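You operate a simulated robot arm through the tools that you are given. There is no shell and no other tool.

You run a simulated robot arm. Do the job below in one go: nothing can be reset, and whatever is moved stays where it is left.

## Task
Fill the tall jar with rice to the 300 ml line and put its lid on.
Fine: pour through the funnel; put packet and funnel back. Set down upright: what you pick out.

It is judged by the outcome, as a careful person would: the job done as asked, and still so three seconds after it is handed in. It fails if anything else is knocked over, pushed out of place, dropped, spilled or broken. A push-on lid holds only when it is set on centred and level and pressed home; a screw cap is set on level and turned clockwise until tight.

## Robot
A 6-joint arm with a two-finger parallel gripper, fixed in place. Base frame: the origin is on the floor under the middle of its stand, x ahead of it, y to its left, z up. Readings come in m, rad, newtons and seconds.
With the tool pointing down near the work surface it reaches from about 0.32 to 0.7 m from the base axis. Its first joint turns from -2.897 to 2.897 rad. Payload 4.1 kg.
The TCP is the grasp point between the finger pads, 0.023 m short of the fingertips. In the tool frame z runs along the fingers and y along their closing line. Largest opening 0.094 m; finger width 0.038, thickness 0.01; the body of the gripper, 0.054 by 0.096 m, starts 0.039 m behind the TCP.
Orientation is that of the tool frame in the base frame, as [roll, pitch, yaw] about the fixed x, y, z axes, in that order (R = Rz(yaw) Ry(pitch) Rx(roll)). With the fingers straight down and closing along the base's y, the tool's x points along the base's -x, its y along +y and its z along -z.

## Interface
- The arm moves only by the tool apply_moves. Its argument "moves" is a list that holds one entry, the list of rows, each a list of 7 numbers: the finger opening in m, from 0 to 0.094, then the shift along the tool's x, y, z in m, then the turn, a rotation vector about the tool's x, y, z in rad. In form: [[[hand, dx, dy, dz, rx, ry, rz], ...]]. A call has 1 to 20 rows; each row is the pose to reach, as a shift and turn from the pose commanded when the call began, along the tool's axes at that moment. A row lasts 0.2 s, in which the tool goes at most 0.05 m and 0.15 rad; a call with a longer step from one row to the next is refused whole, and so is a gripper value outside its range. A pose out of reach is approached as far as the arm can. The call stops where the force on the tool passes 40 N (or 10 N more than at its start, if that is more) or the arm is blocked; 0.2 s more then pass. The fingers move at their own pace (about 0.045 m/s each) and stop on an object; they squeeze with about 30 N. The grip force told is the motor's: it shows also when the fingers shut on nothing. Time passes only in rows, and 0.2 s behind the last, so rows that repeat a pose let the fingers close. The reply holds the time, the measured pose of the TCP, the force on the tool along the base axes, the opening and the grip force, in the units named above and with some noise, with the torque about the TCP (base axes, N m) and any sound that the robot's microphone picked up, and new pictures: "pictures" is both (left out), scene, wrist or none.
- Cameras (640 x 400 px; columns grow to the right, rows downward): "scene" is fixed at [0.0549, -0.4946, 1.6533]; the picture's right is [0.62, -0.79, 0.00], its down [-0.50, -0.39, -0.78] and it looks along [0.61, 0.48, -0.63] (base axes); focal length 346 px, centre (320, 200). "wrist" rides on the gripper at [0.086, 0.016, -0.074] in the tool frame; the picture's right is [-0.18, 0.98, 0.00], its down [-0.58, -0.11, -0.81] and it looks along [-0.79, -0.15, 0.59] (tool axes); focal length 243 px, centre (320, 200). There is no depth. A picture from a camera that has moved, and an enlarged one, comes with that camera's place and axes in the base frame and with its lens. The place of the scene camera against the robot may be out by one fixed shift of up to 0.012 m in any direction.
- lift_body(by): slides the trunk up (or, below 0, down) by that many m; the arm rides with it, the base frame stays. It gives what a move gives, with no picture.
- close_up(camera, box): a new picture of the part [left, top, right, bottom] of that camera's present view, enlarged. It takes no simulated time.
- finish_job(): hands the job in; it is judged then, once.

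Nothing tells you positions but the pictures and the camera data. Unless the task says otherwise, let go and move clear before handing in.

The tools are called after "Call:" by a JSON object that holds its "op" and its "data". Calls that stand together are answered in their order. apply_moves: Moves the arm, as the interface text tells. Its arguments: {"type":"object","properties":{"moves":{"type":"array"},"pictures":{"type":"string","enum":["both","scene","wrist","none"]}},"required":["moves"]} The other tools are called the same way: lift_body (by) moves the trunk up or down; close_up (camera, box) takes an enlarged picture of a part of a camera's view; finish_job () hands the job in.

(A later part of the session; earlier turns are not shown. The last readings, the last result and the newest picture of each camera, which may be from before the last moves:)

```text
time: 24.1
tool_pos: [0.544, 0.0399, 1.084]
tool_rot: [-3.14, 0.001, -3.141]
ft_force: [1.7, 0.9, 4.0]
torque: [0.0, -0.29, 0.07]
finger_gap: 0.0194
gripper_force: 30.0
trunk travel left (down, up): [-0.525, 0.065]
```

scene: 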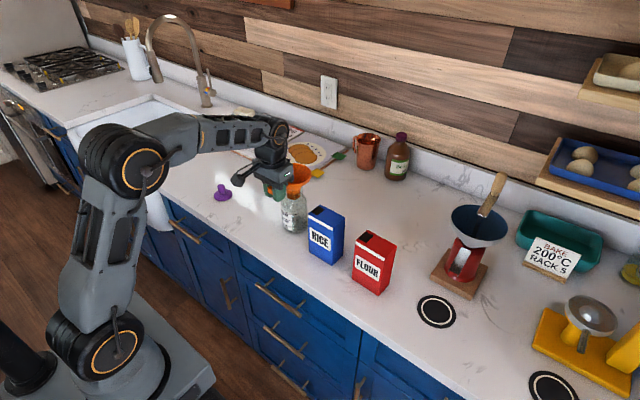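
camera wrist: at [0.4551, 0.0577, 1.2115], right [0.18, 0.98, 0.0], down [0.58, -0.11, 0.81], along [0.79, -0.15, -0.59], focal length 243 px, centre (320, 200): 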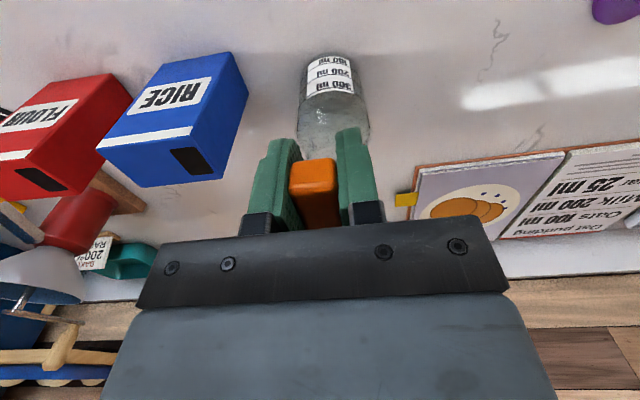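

Call:
{"op": "apply_moves", "data": {"moves": [[[0.022, 0, 0, 0, 0, 0, 0], [0.026, 0, 0, 0, 0, 0, 0], [0.032, 0, 0, 0, 0, 0, 0], [0.045, 0, 0, 0, 0, 0, 0], [0.06, 0, 0, 0, 0, 0, 0], [0.06, 0, 0, 0, 0, 0, 0]]]}}

Call:
{"op": "close_up", "data": {"camera": "scene", "box": [266, 156, 326, 216]}}

```text
time: 25.5
tool_pos: [0.5446, 0.0401, 1.0836]
tool_rot: [3.141, 0.002, -3.14]
ft_force: [-0.9, -0.3, -0.3]
torque: [-0.02, -0.02, 0.01]
finger_gap: 0.0601
gripper_force: 0.0
trunk travel left (down, up): [-0.525, 0.065]
camera wrist: at [0.457, 0.0577, 1.1586], right [0.18, 0.98, 0.0], down [0.58, -0.11, 0.81], along [0.79, -0.15, -0.59], focal length 243 px, centre (320, 200)
```

scene: 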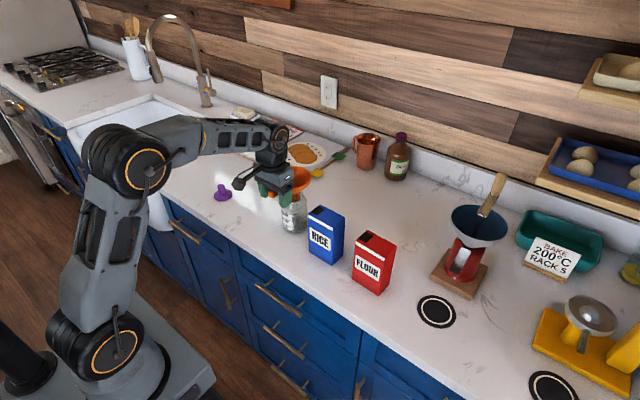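
wrist: 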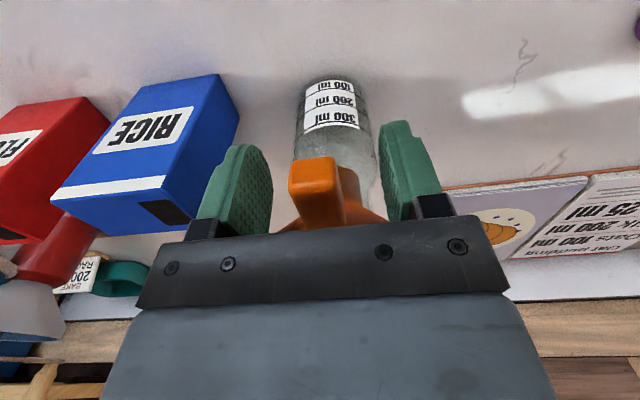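

```text
6.67 times, centred on (296, 186) of scene
camera zoom: at [0.0549, -0.4946, 1.6533], right [0.62, -0.79, 0.0], down [-0.5, -0.39, -0.78], along [0.61, 0.48, -0.63], focal length 2306 px, centre (480, 293)
```

zoom: 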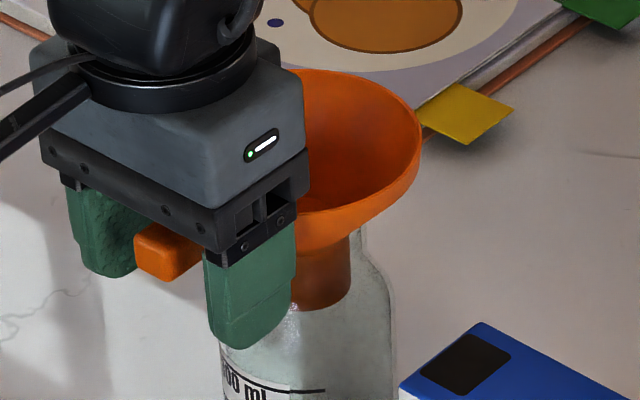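

The funnel stays put on the jar after release. I'll lift clear of the handle, then move to where the wrist camera sees the rice packet squarely.

Call:
{"op": "apply_moves", "data": {"moves": [[[0.06, 0, 0, -0.02, 0, 0, 0], [0.06, 0, 0, -0.06, 0, 0, 0], [0.06, 0, 0, -0.1, 0, 0, 0], [0.08, 0, 0, -0.12, 0, 0, 0], [0.094, 0.03, -0.03, -0.12, 0, 0, 0], [0.094, 0.06, -0.06, -0.12, 0, 0, 0], [0.094, 0.09, -0.09, -0.12, 0, 0, 0], [0.094, 0.095, -0.11, -0.12, 0, 0, 0], [0.094, 0.095, -0.11, -0.12, 0, 0, 0]]]}}

Call:
{"op": "close_up", "data": {"camera": "wrist", "box": [260, 60, 420, 220]}}

Call:
{"op": "close_up", "data": {"camera": "scene", "box": [260, 150, 330, 240]}}

```text
time: 27.5
tool_pos: [0.4486, -0.0687, 1.2035]
tool_rot: [-3.141, 0.001, 3.142]
ft_force: [0.4, 1.3, 1.0]
torque: [-0.01, 0.0, 0.01]
finger_gap: 0.094
gripper_force: 0.1
trunk travel left (down, up): [-0.525, 0.065]
camera wrist: at [0.3614, -0.0528, 1.2783], right [0.18, 0.98, 0.0], down [0.58, -0.11, 0.81], along [0.79, -0.15, -0.59], focal length 243 px, centre (320, 200)
```

scene: 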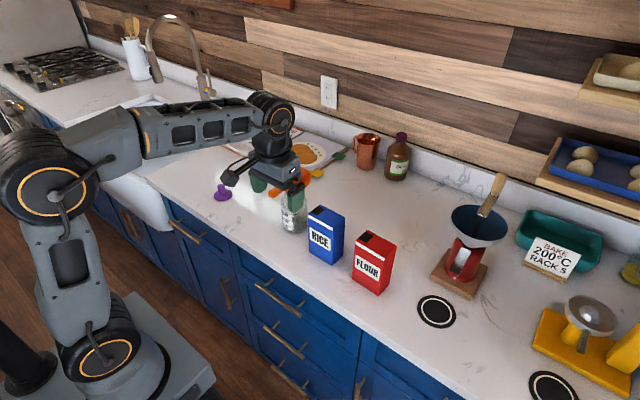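
wrist: 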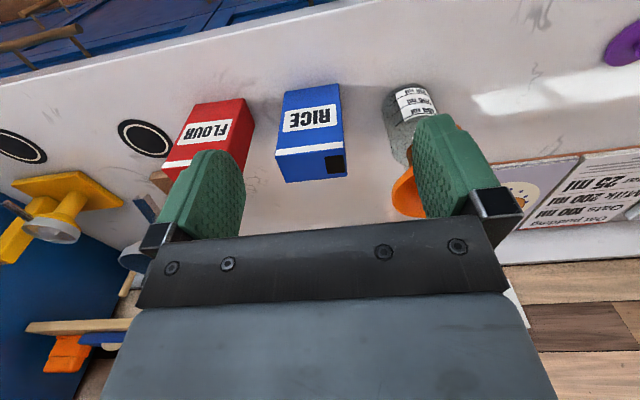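

```text
2.50 times, centred on (340, 140) of wrist
camera zoom: at [0.3614, -0.0528, 1.2783], right [0.18, 0.98, 0.0], down [0.58, -0.11, 0.81], along [0.79, -0.15, -0.59], focal length 606 px, centre (270, 350)
```

zoom: 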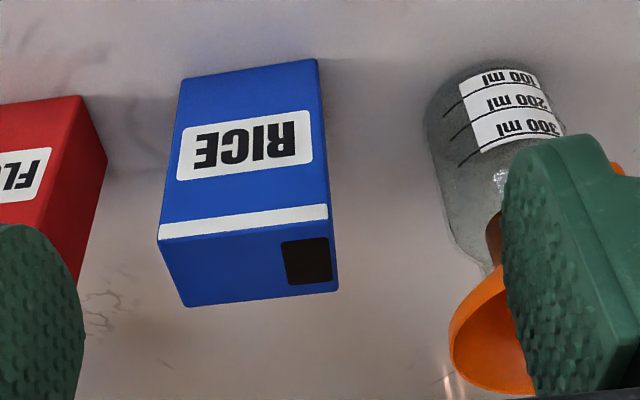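

```text
4.44 times, centred on (295, 195) of scene
camera zoom: at [0.0549, -0.4946, 1.6533], right [0.62, -0.79, 0.0], down [-0.5, -0.39, -0.78], along [0.61, 0.48, -0.63], focal length 1538 px, centre (431, 222)
```

zoom: 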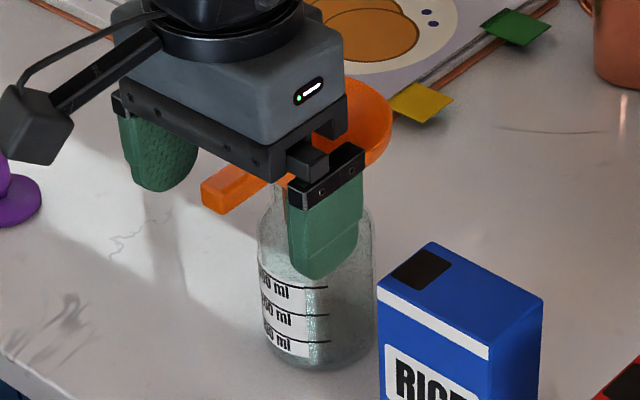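

The rice box measures x 0.557–0.607, y -0.1455 to -0.061, z 0.918–1.061, and its pour hole is on top at the +y end. I'll grip its sides from the front with the hand pitched about 30° below horizontal, so I can later roll it towards the funnel. First I'll rotate the hand in free space in front of the box.

Call:
{"op": "apply_moves", "data": {"moves": [[[0.094, 0.005, -0.006, 0, 0, -0.148, 0], [0.094, 0.012, -0.012, 0, 0, -0.296, 0], [0.094, 0.02, -0.018, 0, 0, -0.444, 0], [0.094, 0.03, -0.024, 0, 0, -0.592, 0], [0.094, 0.04, -0.03, 0, 0, -0.74, 0], [0.094, 0.045, -0.034, 0, 0, -0.888, 0], [0.094, 0.05, -0.034, 0, 0, -1.036, 0], [0.094, 0.05, -0.034, 0, 0, -1.0472, 0], [0.094, 0.05, -0.034, 0, 0, -1.0472, 0]]]}}

```text
time: 29.5
tool_pos: [0.3995, -0.1046, 1.2031]
tool_rot: [-3.14, 1.048, 3.141]
ft_force: [-0.4, 0.1, -0.9]
torque: [-0.01, 0.01, 0.02]
finger_gap: 0.0942
gripper_force: 0.0
trunk travel left (down, up): [-0.525, 0.065]
camera wrist: at [0.2907, -0.0867, 1.1656], right [0.09, 0.98, 0.16], down [-0.41, -0.11, 0.91], along [0.91, -0.15, 0.39], focal length 243 px, centre (320, 200)
```

scene: 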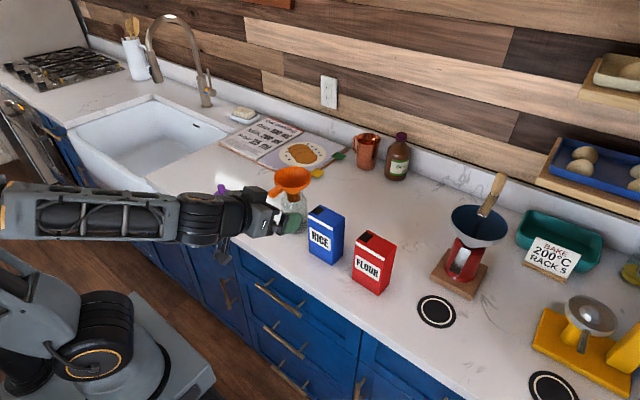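
wrist: 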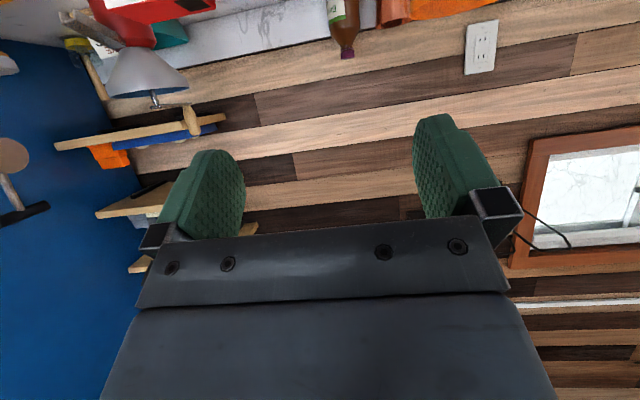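

The hand is pitched as planned. Before touching the box, I'll test in free space above everything that the arm can roll about 110° towards +y, which the pour needs.

Call:
{"op": "apply_moves", "data": {"moves": [[[0.094, -0.026, 0.011, 0.022, 0, 0, 0], [0.094, -0.052, 0.022, 0.044, 0, 0, 0], [0.094, -0.078, 0.033, 0.066, 0, 0, 0], [0.094, -0.104, 0.044, 0.088, 0, 0, 0], [0.094, -0.1294, 0.055, 0.11, 0, 0, 0], [0.094, -0.1294, 0.055, 0.11, 0.0735, 0, -0.1273], [0.094, -0.1294, 0.055, 0.11, 0.147, 0, -0.2546], [0.094, -0.1294, 0.055, 0.11, 0.2205, 0, -0.3819], [0.094, -0.1294, 0.055, 0.11, 0.294, 0, -0.5092], [0.094, -0.1294, 0.055, 0.11, 0.3675, 0, -0.6365], [0.094, -0.1294, 0.055, 0.11, 0.441, 0, -0.7638], [0.094, -0.1294, 0.055, 0.11, 0.5145, 0, -0.8911], [0.094, -0.1294, 0.055, 0.11, 0.588, 0, -1.0184], [0.094, -0.1294, 0.055, 0.11, 0.6615, 0, -1.1457], [0.094, -0.1294, 0.055, 0.11, 0.735, 0, -1.273], [0.094, -0.1294, 0.055, 0.11, 0.8085, 0, -1.4003], [0.094, -0.1294, 0.055, 0.11, 0.882, 0, -1.5276], [0.094, -0.1294, 0.055, 0.11, 0.9555, 0, -1.6549], [0.094, -0.1294, 0.055, 0.11, 0.9555, 0, -1.6549]]]}}

```text
time: 33.5
tool_pos: [0.5607, -0.0487, 1.2606]
tool_rot: [-1.393, -0.293, -2.121]
ft_force: [0.0, 0.9, -0.1]
torque: [0.0, -0.01, 0.02]
finger_gap: 0.0941
gripper_force: 0.1
trunk travel left (down, up): [-0.525, 0.065]
camera wrist: at [0.4506, -0.0888, 1.2579], right [0.09, -0.18, -0.98], down [-0.41, 0.89, -0.2], along [0.91, 0.42, 0.01], focal length 243 px, centre (320, 200)
```

scene: 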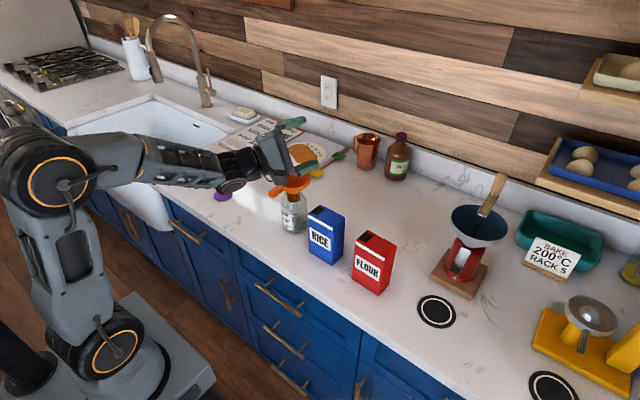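
wrist: 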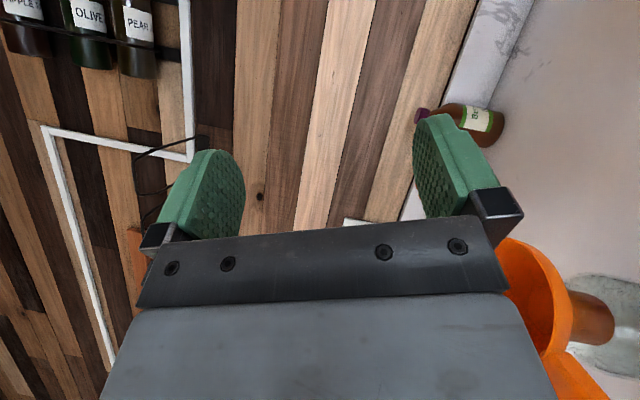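

The roll is fully reachable and the camera even sees the funnel from there. I'll unroll back.

Call:
{"op": "apply_moves", "data": {"moves": [[[0.094, 0, 0, 0, -0.0735, 0, 0.1273], [0.094, 0, 0, 0, -0.147, 0, 0.2546], [0.094, 0, 0, 0, -0.2205, 0, 0.3819], [0.094, 0, 0, 0, -0.294, 0, 0.5092], [0.094, 0, 0, 0, -0.3675, 0, 0.6365], [0.094, 0, 0, 0, -0.441, 0, 0.7638], [0.094, 0, 0, 0, -0.5145, 0, 0.8911], [0.094, 0, 0, 0, -0.588, 0, 1.0184], [0.094, 0, 0, 0, -0.6615, 0, 1.1457], [0.094, 0, 0, 0, -0.735, 0, 1.273], [0.094, 0, 0, 0, -0.8085, 0, 1.4003], [0.094, 0, 0, 0, -0.882, 0, 1.5276], [0.094, 0, 0, 0, -0.9555, 0, 1.6549], [0.094, 0, 0, 0, -0.9555, 0, 1.6549]]], "pictures": "none"}}

```text
time: 36.5
tool_pos: [0.5589, -0.0486, 1.2615]
tool_rot: [3.141, 1.05, 3.14]
ft_force: [0.3, 0.4, -0.3]
torque: [-0.01, 0.02, 0.01]
finger_gap: 0.0942
gripper_force: 0.1
trunk travel left (down, up): [-0.525, 0.065]
```

Unrolled. I'll move to the pre-grasp point in front of the box at mid height, with the fingers fully open.

Call:
{"op": "apply_moves", "data": {"moves": [[[0.094, 0.04, -0.0136, 0.0004, 0, 0, 0], [0.094, 0.081, -0.0272, 0.0008, 0, 0, 0], [0.094, 0.1214, -0.0408, 0.0013, 0, 0, 0], [0.094, 0.1619, -0.0544, 0.0017, 0, 0, 0], [0.094, 0.1965, -0.0544, 0.0217, 0, 0, 0], [0.094, 0.2312, -0.0544, 0.0417, 0, 0, 0], [0.094, 0.2658, -0.0544, 0.0617, 0, 0, 0], [0.094, 0.2658, -0.0544, 0.0617, 0, 0, 0]]], "pictures": "scene"}}

Call:
{"op": "close_up", "data": {"camera": "scene", "box": [230, 170, 390, 280]}}

```text
time: 38.3
tool_pos: [0.481, -0.1038, 0.9991]
tool_rot: [3.14, 1.048, 3.139]
ft_force: [-0.5, 0.4, -0.3]
torque: [0.02, 0.02, 0.0]
finger_gap: 0.0942
gripper_force: 0.1
trunk travel left (down, up): [-0.525, 0.065]
```

scene: 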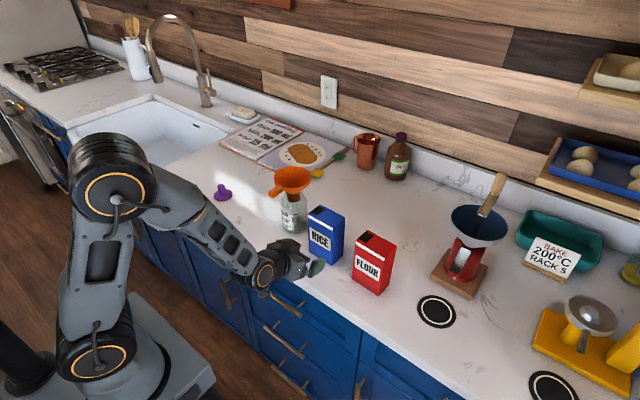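

```text
3.64 times, centred on (310, 225) of scene
camera zoom: at [0.0549, -0.4946, 1.6533], right [0.62, -0.79, 0.0], down [-0.5, -0.39, -0.78], along [0.61, 0.48, -0.63], focal length 1258 px, centre (356, 109)
```

zoom: 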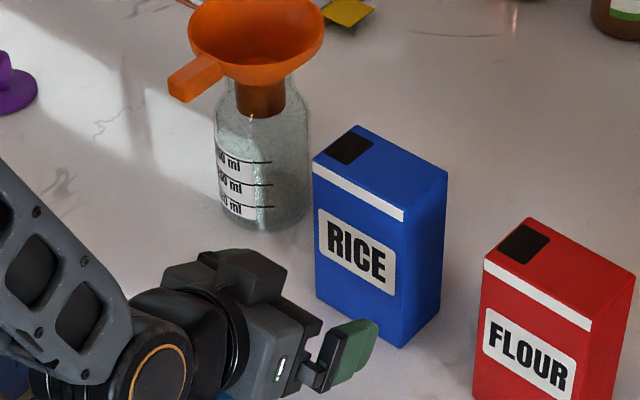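

I'll move forward until the fingertips are about level with the box's front face, then check the side clearance.

Call:
{"op": "apply_moves", "data": {"moves": [[[0.094, -0.0115, 0.0, 0.0199, 0, 0, 0], [0.094, -0.023, 0.0, 0.0398, 0, 0, 0], [0.094, -0.023, 0.0, 0.0398, 0, 0, 0]]], "pictures": "both"}}

Call:
{"op": "close_up", "data": {"camera": "scene", "box": [280, 200, 360, 270]}}

```text
time: 39.1
tool_pos: [0.5269, -0.1034, 1.0013]
tool_rot: [3.14, 1.048, 3.141]
ft_force: [-0.1, 0.0, 0.6]
torque: [-0.01, 0.02, 0.04]
finger_gap: 0.0938
gripper_force: 0.0
trunk travel left (down, up): [-0.525, 0.065]
camera wrist: at [0.4183, -0.0862, 0.9625], right [0.09, 0.98, 0.16], down [-0.41, -0.11, 0.91], along [0.91, -0.15, 0.39], focal length 243 px, centre (320, 200)
```

scene: 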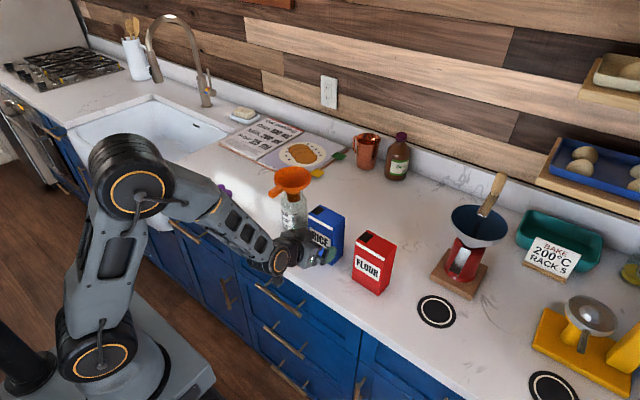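
wrist: 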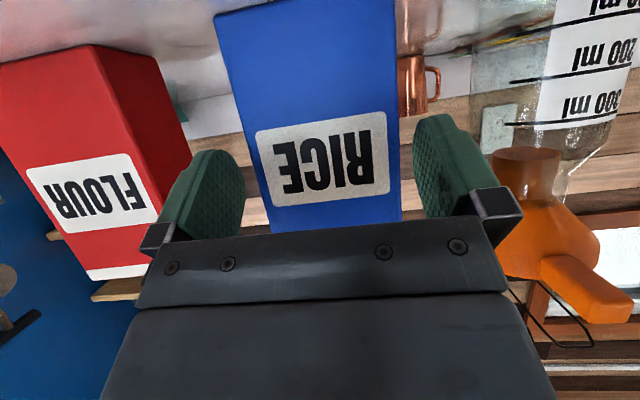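

```text
5.71 times, centred on (320, 235) of scene
camera zoom: at [0.0549, -0.4946, 1.6533], right [0.62, -0.79, 0.0], down [-0.5, -0.39, -0.78], along [0.61, 0.48, -0.63], focal length 1977 px, centre (320, 0)
```

zoom: 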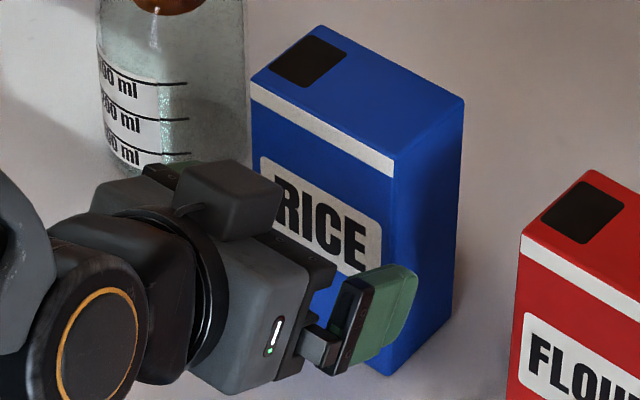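

The box face sits at y -0.146 to -0.061, centred between the fingers within about 1 mm. I'll advance around it.

Call:
{"op": "apply_moves", "data": {"moves": [[[0.094, -0.007, 0.0, 0.0121, 0, 0, 0], [0.094, -0.014, 0.0, 0.0242, 0, 0, 0], [0.094, -0.021, 0.0, 0.0364, 0, 0, 0], [0.094, -0.021, 0.0, 0.0364, 0, 0, 0]]], "pictures": "both"}}

Call:
{"op": "close_up", "data": {"camera": "scene", "box": [280, 200, 360, 270]}}

```text
time: 40.1
tool_pos: [0.5701, -0.104, 1.0]
tool_rot: [3.138, 1.049, 3.139]
ft_force: [-1.2, -0.1, 0.4]
torque: [-0.01, -0.03, 0.0]
finger_gap: 0.0944
gripper_force: 0.2
trunk travel left (down, up): [-0.525, 0.065]
camera wrist: at [0.4606, -0.0865, 0.9626], right [0.09, 0.98, 0.16], down [-0.41, -0.11, 0.91], along [0.91, -0.15, 0.39], focal length 243 px, centre (320, 200)
```

scene: 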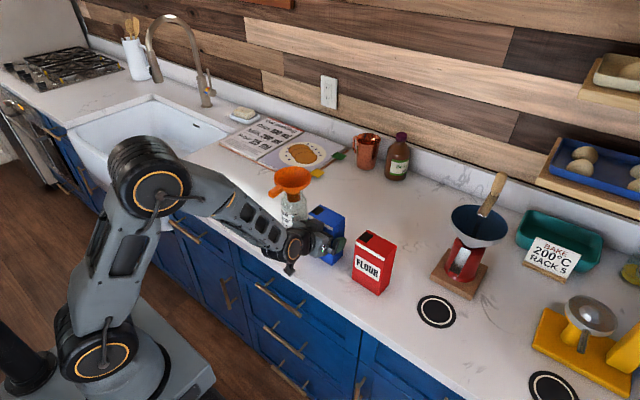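
wrist: 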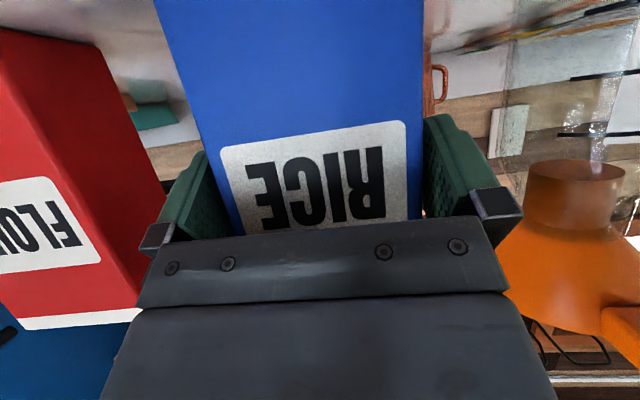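

```text
5.71 times, centred on (320, 235) of scene
camera zoom: at [0.0549, -0.4946, 1.6533], right [0.62, -0.79, 0.0], down [-0.5, -0.39, -0.78], along [0.61, 0.48, -0.63], focal length 1977 px, centre (320, 0)
```

zoom: 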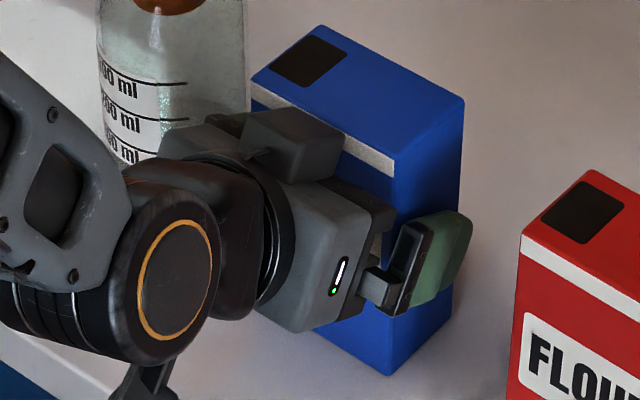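

The fingers straddle the box without contact. I'll close the grip.

Call:
{"op": "apply_moves", "data": {"moves": [[[0.085, 0, 0, 0, 0, 0, 0], [0.07, 0, 0, 0, 0, 0, 0], [0.07, 0, 0, 0, 0, 0, 0], [0.07, 0, 0, 0, 0, 0, 0]]], "pictures": "none"}}

```text
time: 41.1
tool_pos: [0.5681, -0.1037, 1.0007]
tool_rot: [3.138, 1.049, 3.14]
ft_force: [0.5, 0.3, 0.1]
torque: [0.01, -0.03, -0.04]
finger_gap: 0.0844
gripper_force: 30.2
trunk travel left (down, up): [-0.525, 0.065]
```

Gripped at 84.4 mm with 30 N. I'll lift straight up and read the weight.

Call:
{"op": "apply_moves", "data": {"moves": [[[0.07, -0.0087, 0, -0.005, 0, 0, 0], [0.07, -0.026, 0, -0.015, 0, 0, 0], [0.07, -0.052, 0, -0.03, 0, 0, 0], [0.07, -0.0866, 0, -0.05, 0, 0, 0], [0.07, -0.0866, 0, -0.05, 0, 0, 0]]]}}

Call:
{"op": "close_up", "data": {"camera": "scene", "box": [260, 150, 380, 270]}}

```text
time: 42.3
tool_pos: [0.5675, -0.1037, 1.0982]
tool_rot: [3.139, 1.048, 3.139]
ft_force: [-0.2, 0.1, -2.5]
torque: [0.0, 0.07, 0.03]
finger_gap: 0.0844
gripper_force: 30.1
trunk travel left (down, up): [-0.525, 0.065]
camera wrist: at [0.4595, -0.0869, 1.0612], right [0.09, 0.98, 0.16], down [-0.41, -0.11, 0.91], along [0.91, -0.15, 0.39], focal length 243 px, centre (320, 200)
```

scene: 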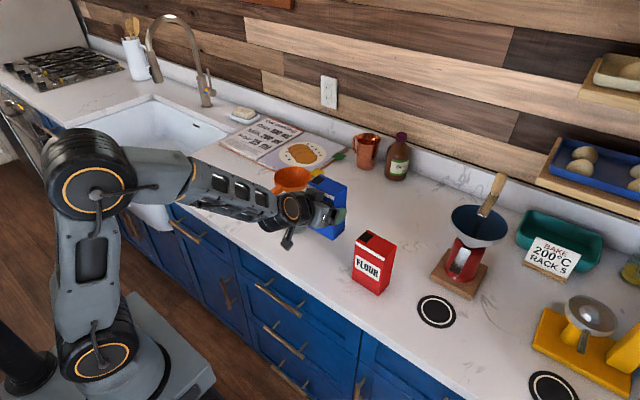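
wrist: 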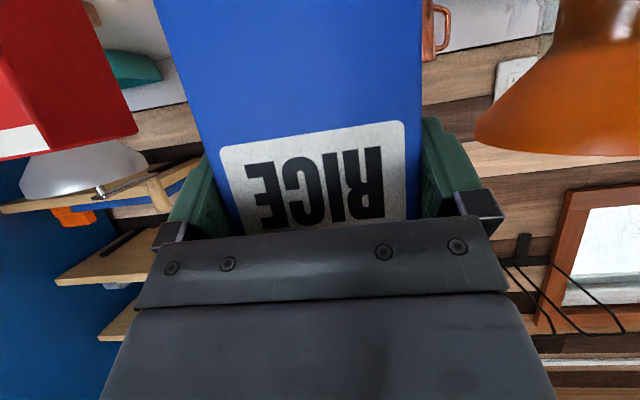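

```text
3.33 times, centred on (320, 210) of scene
camera zoom: at [0.0549, -0.4946, 1.6533], right [0.62, -0.79, 0.0], down [-0.5, -0.39, -0.78], along [0.61, 0.48, -0.63], focal length 1153 px, centre (320, 167)
```

zoom: 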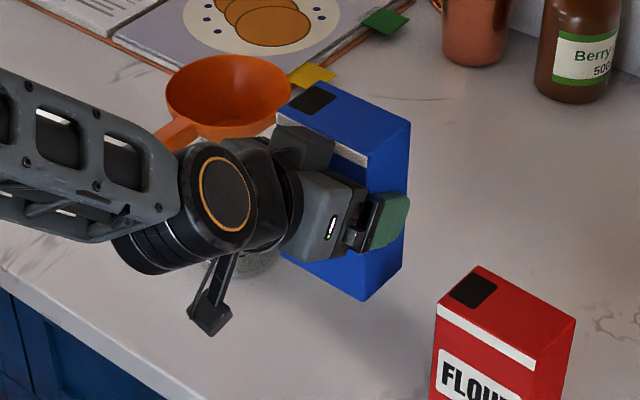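

The box lifts cleanly and weighs about 2.7 N, so it's perhaps half full. I'll raise it and bring it beside the funnel, still upright.

Call:
{"op": "apply_moves", "data": {"moves": [[[0.07, -0.03, 0.002, -0.008, 0, 0, 0], [0.07, -0.055, 0.012, -0.006, 0, 0, 0], [0.07, -0.0688, 0.0287, -0.0028, 0, 0, 0], [0.07, -0.0688, 0.0287, -0.0028, 0, 0, 0], [0.07, -0.0688, 0.0287, -0.0028, 0, 0, 0]]]}}

Call:
{"op": "close_up", "data": {"camera": "scene", "box": [250, 120, 350, 240]}}

```text
time: 43.5
tool_pos: [0.601, -0.0731, 1.1616]
tool_rot: [3.141, 1.049, 3.14]
ft_force: [0.6, 0.0, -3.2]
torque: [0.0, 0.03, 0.02]
finger_gap: 0.0842
gripper_force: 30.1
trunk travel left (down, up): [-0.525, 0.065]
camera wrist: at [0.4924, -0.0571, 1.1235], right [0.09, 0.98, 0.16], down [-0.41, -0.11, 0.91], along [0.91, -0.15, 0.39], focal length 243 px, centre (320, 200)
```

scene: 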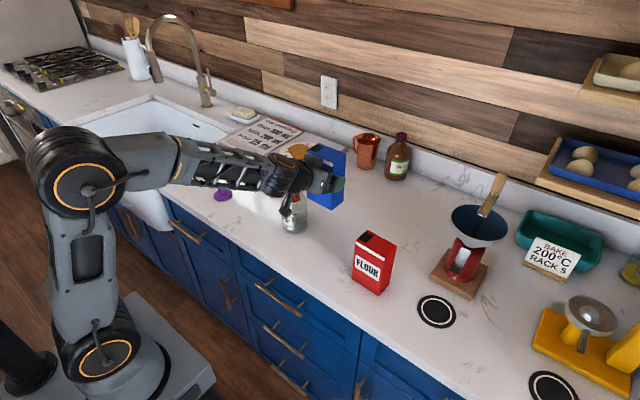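
wrist: 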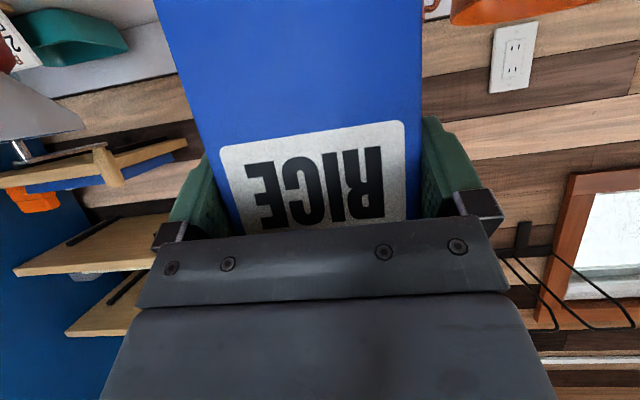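

```text
3.33 times, centred on (300, 180) of scene
camera zoom: at [0.0549, -0.4946, 1.6533], right [0.62, -0.79, 0.0], down [-0.5, -0.39, -0.78], along [0.61, 0.48, -0.63], focal length 1153 px, centre (387, 267)
```

zoom: 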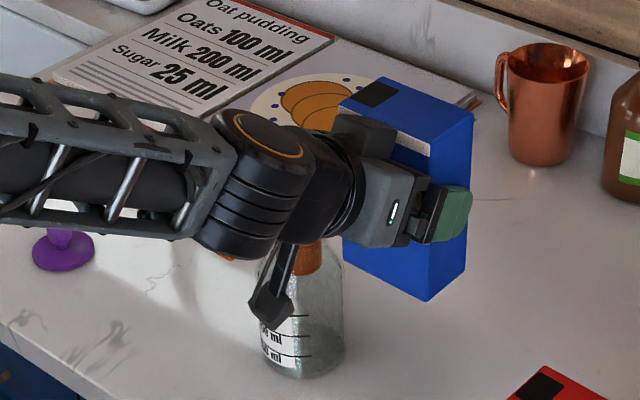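

The box is upright beside the funnel and the jar and funnel are undisturbed. I'll tilt it to 60° with its lip staying over the funnel. Nothing should flow yet at that angle.

Call:
{"op": "apply_moves", "data": {"moves": [[[0.07, 0.0026, 0.001, 0.0015, 0.0735, 0, -0.1273], [0.07, 0.0069, 0.004, 0.004, 0.147, 0, -0.2546], [0.07, 0.0104, 0.007, 0.006, 0.2205, 0, -0.3819], [0.07, 0.013, 0.01, 0.0075, 0.294, 0, -0.5092], [0.07, 0.0147, 0.015, 0.0085, 0.3675, 0, -0.6365], [0.07, 0.0139, 0.02, 0.008, 0.441, 0, -0.7638], [0.07, 0.0121, 0.025, 0.007, 0.5145, 0, -0.8911], [0.07, 0.0121, 0.026, 0.007, 0.5236, 0, -0.9069], [0.07, 0.0121, 0.026, 0.007, 0.5236, 0, -0.9069]]]}}

Call:
{"op": "close_up", "data": {"camera": "scene", "box": [240, 110, 360, 240]}}

```text
time: 45.5
tool_pos: [0.6004, -0.0482, 1.1464]
tool_rot: [-1.849, 0.448, -2.16]
ft_force: [0.9, -0.2, -2.9]
torque: [0.04, 0.06, 0.0]
finger_gap: 0.0844
gripper_force: 30.0
out of reach, approached as far as the arm can: row 2, 3
trunk travel left (down, up): [-0.525, 0.065]
camera wrist: at [0.4917, -0.0716, 1.1139], right [0.09, 0.63, -0.77], down [-0.41, 0.73, 0.55], along [0.91, 0.26, 0.32], focal length 243 px, centre (320, 200)
```

scene: 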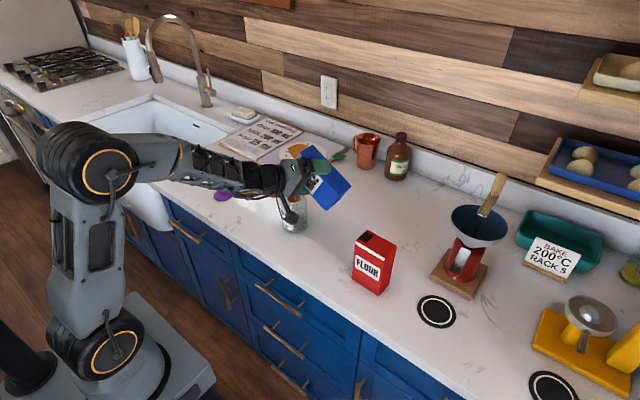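
wrist: 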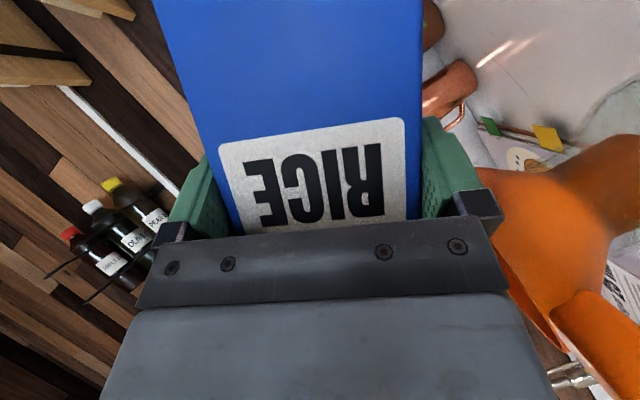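

```text
3.08 times, centred on (300, 175) of scene
camera zoom: at [0.0549, -0.4946, 1.6533], right [0.62, -0.79, 0.0], down [-0.5, -0.39, -0.78], along [0.61, 0.48, -0.63], focal length 1064 px, centre (382, 277)
```

zoom: 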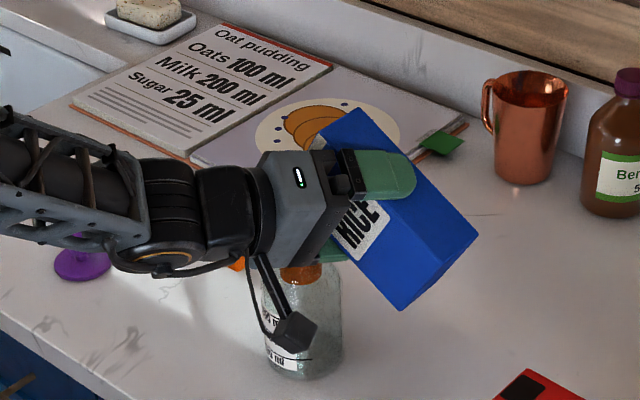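

Tilted to 60°, grip steady and weight unchanged. I'll continue to 75° and check for flow.

Call:
{"op": "apply_moves", "data": {"moves": [[[0.07, -0.005, -0.0019, -0.0028, 0.0654, 0, -0.1134], [0.07, -0.0099, -0.0038, -0.0057, 0.1309, 0, -0.2267], [0.07, -0.0099, -0.0038, -0.0057, 0.1309, 0, -0.2267], [0.07, -0.0099, -0.0038, -0.0057, 0.1309, 0, -0.2267]]]}}

Call:
{"op": "close_up", "data": {"camera": "scene", "box": [240, 110, 360, 240]}}

```text
time: 46.5
tool_pos: [0.6007, -0.0408, 1.1559]
tool_rot: [-1.702, 0.225, -2.109]
ft_force: [-0.4, -0.5, -3.9]
torque: [0.01, 0.04, 0.0]
finger_gap: 0.0841
gripper_force: 29.8
trunk travel left (down, up): [-0.525, 0.065]
camera wrist: at [0.4915, -0.0717, 1.1301], right [0.09, 0.41, -0.91], down [-0.41, 0.85, 0.34], along [0.91, 0.34, 0.25], focal length 243 px, centre (320, 200)
```

scene: 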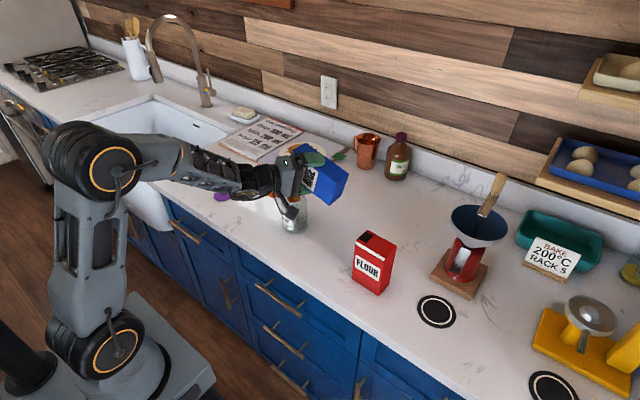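
wrist: 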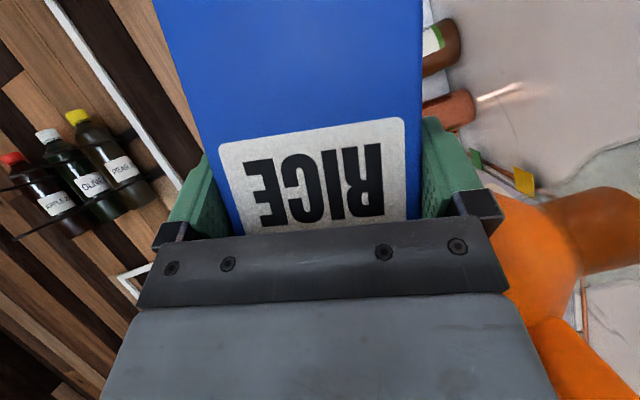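

```text
3.08 times, centred on (300, 175) of scene
camera zoom: at [0.0549, -0.4946, 1.6533], right [0.62, -0.79, 0.0], down [-0.5, -0.39, -0.78], along [0.61, 0.48, -0.63], focal length 1064 px, centre (382, 277)
```

zoom: 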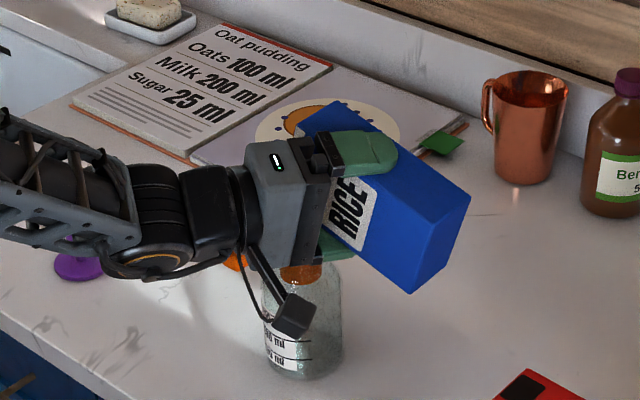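

No flow yet. I'll tilt in smaller steps from here.

Call:
{"op": "apply_moves", "data": {"moves": [[[0.07, -0.0043, -0.0018, -0.0025, 0.0436, 0, -0.0756], [0.07, -0.0086, -0.0035, -0.005, 0.0873, 0, -0.1511], [0.07, -0.0086, -0.0035, -0.005, 0.0873, 0, -0.1511], [0.07, -0.0086, -0.0035, -0.005, 0.0873, 0, -0.1511], [0.07, -0.0086, -0.0035, -0.005, 0.0873, 0, -0.1511]]], "pictures": "scene"}}

Call:
{"op": "close_up", "data": {"camera": "scene", "box": [260, 150, 340, 240]}}

```text
time: 47.7
tool_pos: [0.6013, -0.0319, 1.1622]
tool_rot: [-1.615, 0.077, -2.099]
ft_force: [-0.7, 0.1, -3.2]
torque: [0.04, 0.0, -0.02]
finger_gap: 0.0843
gripper_force: 30.0
trunk travel left (down, up): [-0.525, 0.065]
```

scene: 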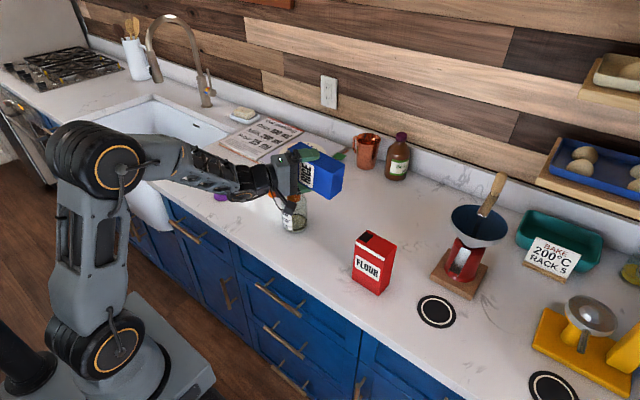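

```text
4.44 times, centred on (300, 195) of scene
camera zoom: at [0.0549, -0.4946, 1.6533], right [0.62, -0.79, 0.0], down [-0.5, -0.39, -0.78], along [0.61, 0.48, -0.63], focal length 1538 px, centre (409, 222)
```

zoom: 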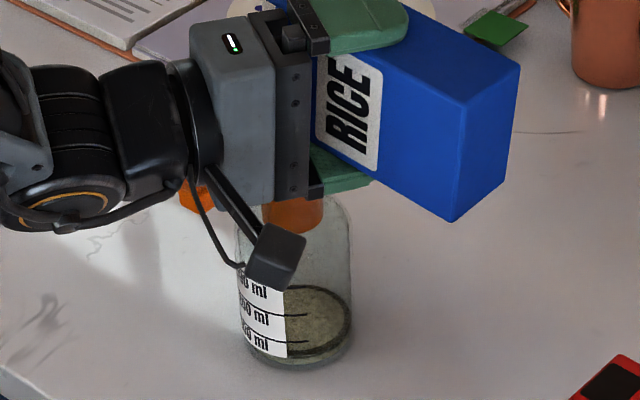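

Rice has started to flow into the jar. I'll hold this tilt and look closer.

Call:
{"op": "close_up", "data": {"camera": "scene", "box": [276, 194, 316, 238]}}

Call:
{"op": "apply_moves", "data": {"moves": [[[0.07, 0, 0, 0, 0, 0, 0], [0.07, 0, 0, 0, 0, 0, 0], [0.07, 0, 0, 0, 0, 0, 0]]], "pictures": "wrist"}}

Call:
{"op": "close_up", "data": {"camera": "scene", "box": [276, 194, 316, 238]}}

```text
9.09 times, centred on (296, 216) of scene
camera zoom: at [0.0549, -0.4946, 1.6533], right [0.62, -0.79, 0.0], down [-0.5, -0.39, -0.78], along [0.61, 0.48, -0.63], focal length 3145 px, centre (538, 54)
```

zoom: 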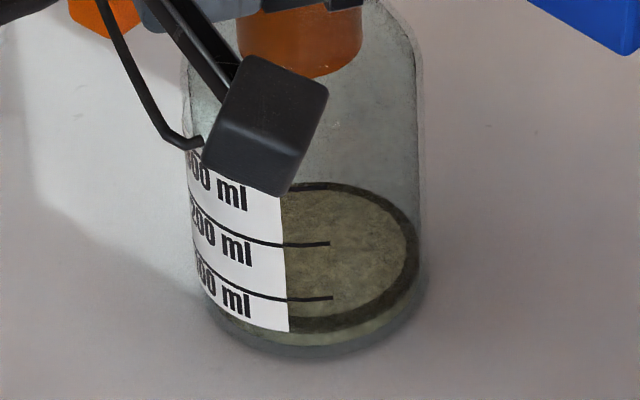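

```text
time: 48.5
tool_pos: [0.5993, -0.0308, 1.1622]
tool_rot: [-1.616, 0.077, -2.095]
ft_force: [-0.3, 0.7, -2.7]
torque: [0.06, 0.04, -0.02]
finger_gap: 0.084
gripper_force: 29.7
trunk travel left (down, up): [-0.525, 0.065]
camera wrist: at [0.4914, -0.0671, 1.1422], right [0.09, 0.25, -0.96], down [-0.41, 0.89, 0.19], along [0.91, 0.38, 0.18], focal length 243 px, centre (320, 200)
```

wrist: 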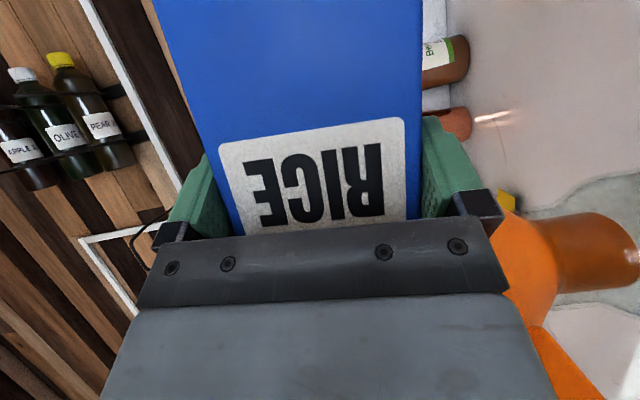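

```text
9.09 times, centred on (296, 216) of scene
camera zoom: at [0.0549, -0.4946, 1.6533], right [0.62, -0.79, 0.0], down [-0.5, -0.39, -0.78], along [0.61, 0.48, -0.63], focal length 3145 px, centre (538, 54)
```

zoom: 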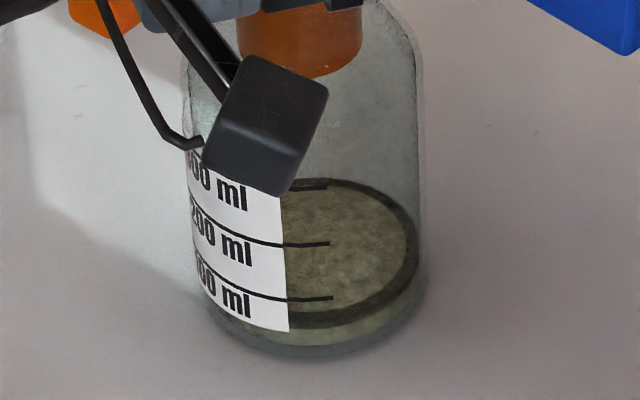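

It is flowing slowly, with about 50 ml in. I'll increase the tilt to 90° and keep monitoring.

Call:
{"op": "apply_moves", "data": {"moves": [[[0.07, -0.0036, -0.0016, -0.0021, 0.0436, 0, -0.0756], [0.07, -0.0036, -0.0016, -0.0021, 0.0436, 0, -0.0756], [0.07, -0.0036, -0.0016, -0.0021, 0.0436, 0, -0.0756], [0.07, -0.0036, -0.0016, -0.0021, 0.0436, 0, -0.0756], [0.07, -0.0036, -0.0016, -0.0021, 0.0436, 0, -0.0756]]], "pictures": "scene"}}

Call:
{"op": "close_up", "data": {"camera": "scene", "box": [276, 194, 316, 238]}}

```text
time: 49.7
tool_pos: [0.6001, -0.0297, 1.1632]
tool_rot: [-1.57, 0.002, -2.094]
ft_force: [-0.2, -0.3, -3.3]
torque: [0.03, 0.05, -0.05]
finger_gap: 0.084
gripper_force: 30.3
trunk travel left (down, up): [-0.525, 0.065]
```

scene: 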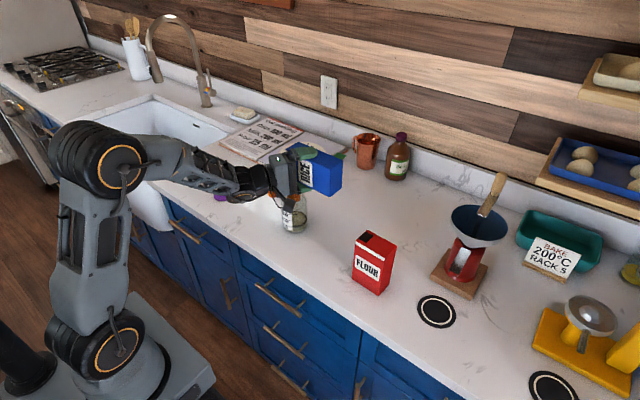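

```text
9.09 times, centred on (296, 216) of scene
camera zoom: at [0.0549, -0.4946, 1.6533], right [0.62, -0.79, 0.0], down [-0.5, -0.39, -0.78], along [0.61, 0.48, -0.63], focal length 3145 px, centre (538, 54)
```

zoom: 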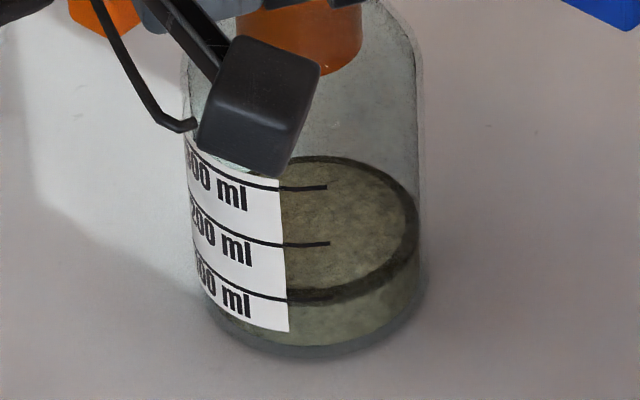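

About 100 ml is in now, rising at roughly 40 ml/s. I'll hold the tilt and keep watching.

Call:
{"op": "apply_moves", "data": {"moves": [[[0.07, 0, 0, 0, 0, 0, 0], [0.07, 0, 0, 0, 0, 0, 0], [0.07, 0, 0, 0, 0, 0, 0], [0.07, 0, 0, 0, 0, 0, 0], [0.07, 0, 0, 0, 0, 0, 0], [0.07, 0, 0, 0, 0, 0, 0]]], "pictures": "scene"}}

Call:
{"op": "close_up", "data": {"camera": "scene", "box": [276, 194, 316, 238]}}

```text
time: 51.1
tool_pos: [0.6007, -0.028, 1.1639]
tool_rot: [-1.572, 0.002, -2.093]
ft_force: [-0.1, 0.9, -2.8]
torque: [0.01, 0.02, 0.02]
finger_gap: 0.0841
gripper_force: 30.3
trunk travel left (down, up): [-0.525, 0.065]
```

scene: 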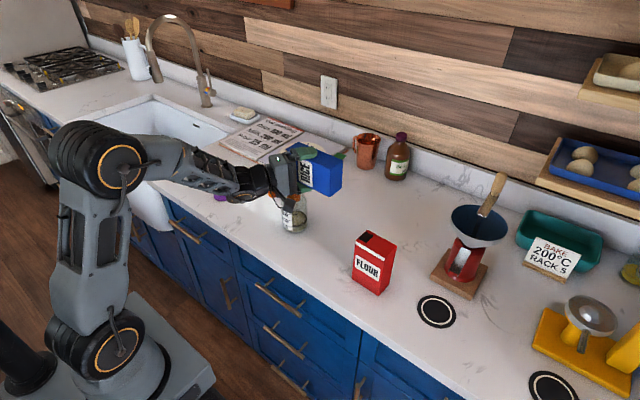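

```text
9.09 times, centred on (296, 216) of scene
camera zoom: at [0.0549, -0.4946, 1.6533], right [0.62, -0.79, 0.0], down [-0.5, -0.39, -0.78], along [0.61, 0.48, -0.63], focal length 3145 px, centre (538, 54)
```

zoom: 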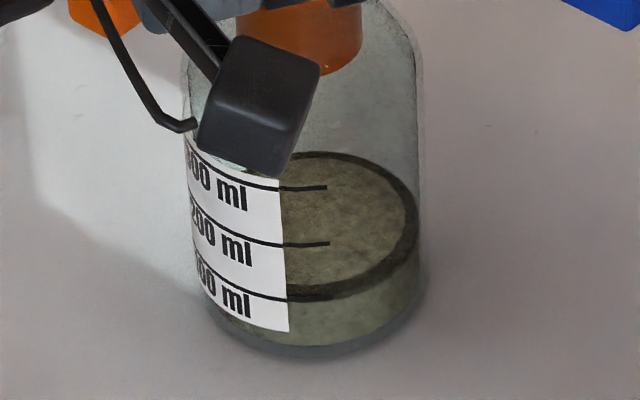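

The flow stops when the rice reaches its slope, and the jar holds about 103 ml. I'll tilt further in steps, 100° next.

Call:
{"op": "apply_moves", "data": {"moves": [[[0.07, -0.0044, -0.0035, -0.0025, 0.0436, 0, -0.0756], [0.07, -0.0087, -0.007, -0.005, 0.0873, 0, -0.1511], [0.07, -0.0087, -0.007, -0.005, 0.0873, 0, -0.1511], [0.07, -0.0087, -0.007, -0.005, 0.0873, 0, -0.1511], [0.07, -0.0087, -0.007, -0.005, 0.0873, 0, -0.1511], [0.07, -0.0087, -0.007, -0.005, 0.0873, 0, -0.1511]]], "pictures": "both"}}

Call:
{"op": "close_up", "data": {"camera": "scene", "box": [276, 194, 316, 238]}}

```text
time: 52.5
tool_pos: [0.6002, -0.0181, 1.1705]
tool_rot: [-1.481, -0.152, -2.101]
ft_force: [0.3, 0.9, -2.8]
torque: [-0.01, -0.01, 0.02]
finger_gap: 0.0844
gripper_force: 30.0
trunk travel left (down, up): [-0.525, 0.065]
camera wrist: at [0.4911, -0.057, 1.1617], right [0.09, -0.01, -1.0], down [-0.41, 0.91, -0.05], along [0.91, 0.41, 0.08], focal length 243 px, centre (320, 200)
```

scene: 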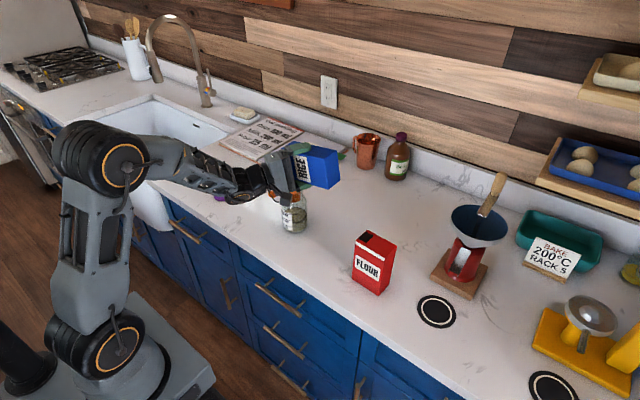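
wrist: 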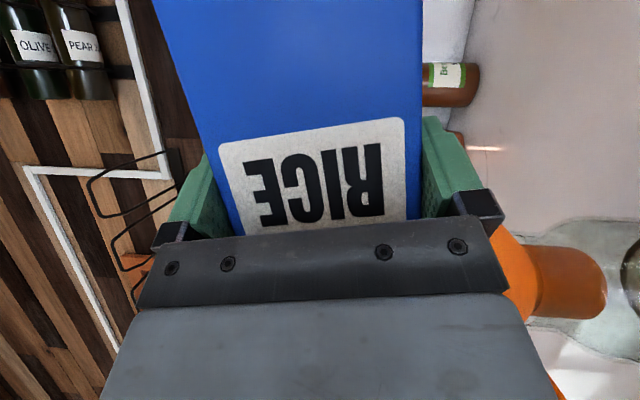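

```text
9.09 times, centred on (296, 216) of scene
camera zoom: at [0.0549, -0.4946, 1.6533], right [0.62, -0.79, 0.0], down [-0.5, -0.39, -0.78], along [0.61, 0.48, -0.63], focal length 3145 px, centre (538, 54)
```

zoom: 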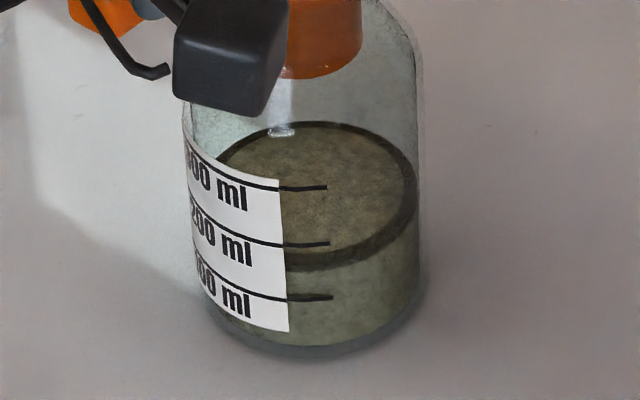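

About 155 ml is in. I'll go to 106° and hold.

Call:
{"op": "apply_moves", "data": {"moves": [[[0.07, -0.0026, -0.0033, -0.0015, 0.0262, 0, -0.0453], [0.07, -0.0052, -0.0065, -0.003, 0.0524, 0, -0.0907], [0.07, -0.0052, -0.0065, -0.003, 0.0524, 0, -0.0907], [0.07, -0.0052, -0.0065, -0.003, 0.0524, 0, -0.0907], [0.07, -0.0052, -0.0065, -0.003, 0.0524, 0, -0.0907], [0.07, -0.0052, -0.0065, -0.003, 0.0524, 0, -0.0907]]], "pictures": "scene"}}

Call:
{"op": "close_up", "data": {"camera": "scene", "box": [276, 194, 316, 238]}}

```text
time: 53.9
tool_pos: [0.6006, -0.0104, 1.1762]
tool_rot: [-1.427, -0.237, -2.111]
ft_force: [0.1, 0.4, -1.3]
torque: [0.0, -0.02, 0.02]
finger_gap: 0.0844
gripper_force: 30.2
trunk travel left (down, up): [-0.525, 0.065]
```

scene: 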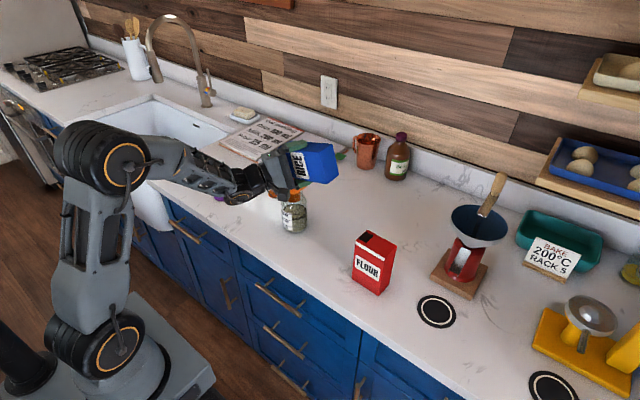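

```text
9.09 times, centred on (296, 216) of scene
camera zoom: at [0.0549, -0.4946, 1.6533], right [0.62, -0.79, 0.0], down [-0.5, -0.39, -0.78], along [0.61, 0.48, -0.63], focal length 3145 px, centre (538, 54)
```

zoom: 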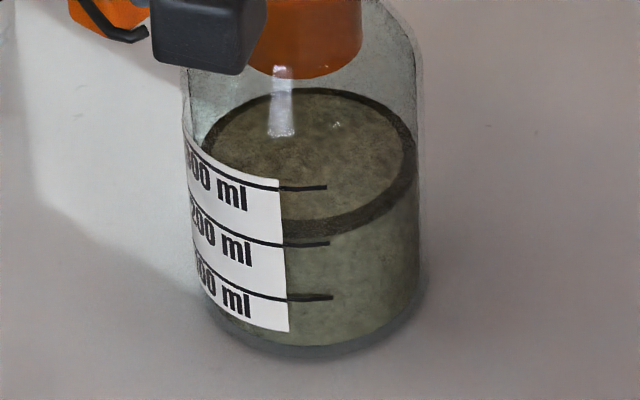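

About 215 ml is in. I'll hold briefly to see whether it's still running.

Call:
{"op": "apply_moves", "data": {"moves": [[[0.07, 0, 0, 0, 0, 0, 0], [0.07, 0, 0, 0, 0, 0, 0]]], "pictures": "none"}}

Call:
{"op": "close_up", "data": {"camera": "scene", "box": [276, 194, 316, 238]}}

```text
time: 54.5
tool_pos: [0.599, -0.0093, 1.1757]
tool_rot: [-1.428, -0.24, -2.111]
ft_force: [0.7, 0.8, -0.5]
torque: [-0.01, 0.02, 0.01]
finger_gap: 0.0841
gripper_force: 30.1
trunk travel left (down, up): [-0.525, 0.065]
```

```text
9.09 times, centred on (296, 216) of scene
camera zoom: at [0.0549, -0.4946, 1.6533], right [0.62, -0.79, 0.0], down [-0.5, -0.39, -0.78], along [0.61, 0.48, -0.63], focal length 3145 px, centre (538, 54)
```

zoom: 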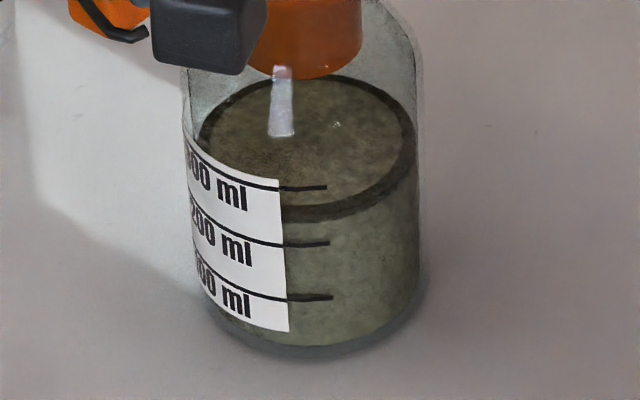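

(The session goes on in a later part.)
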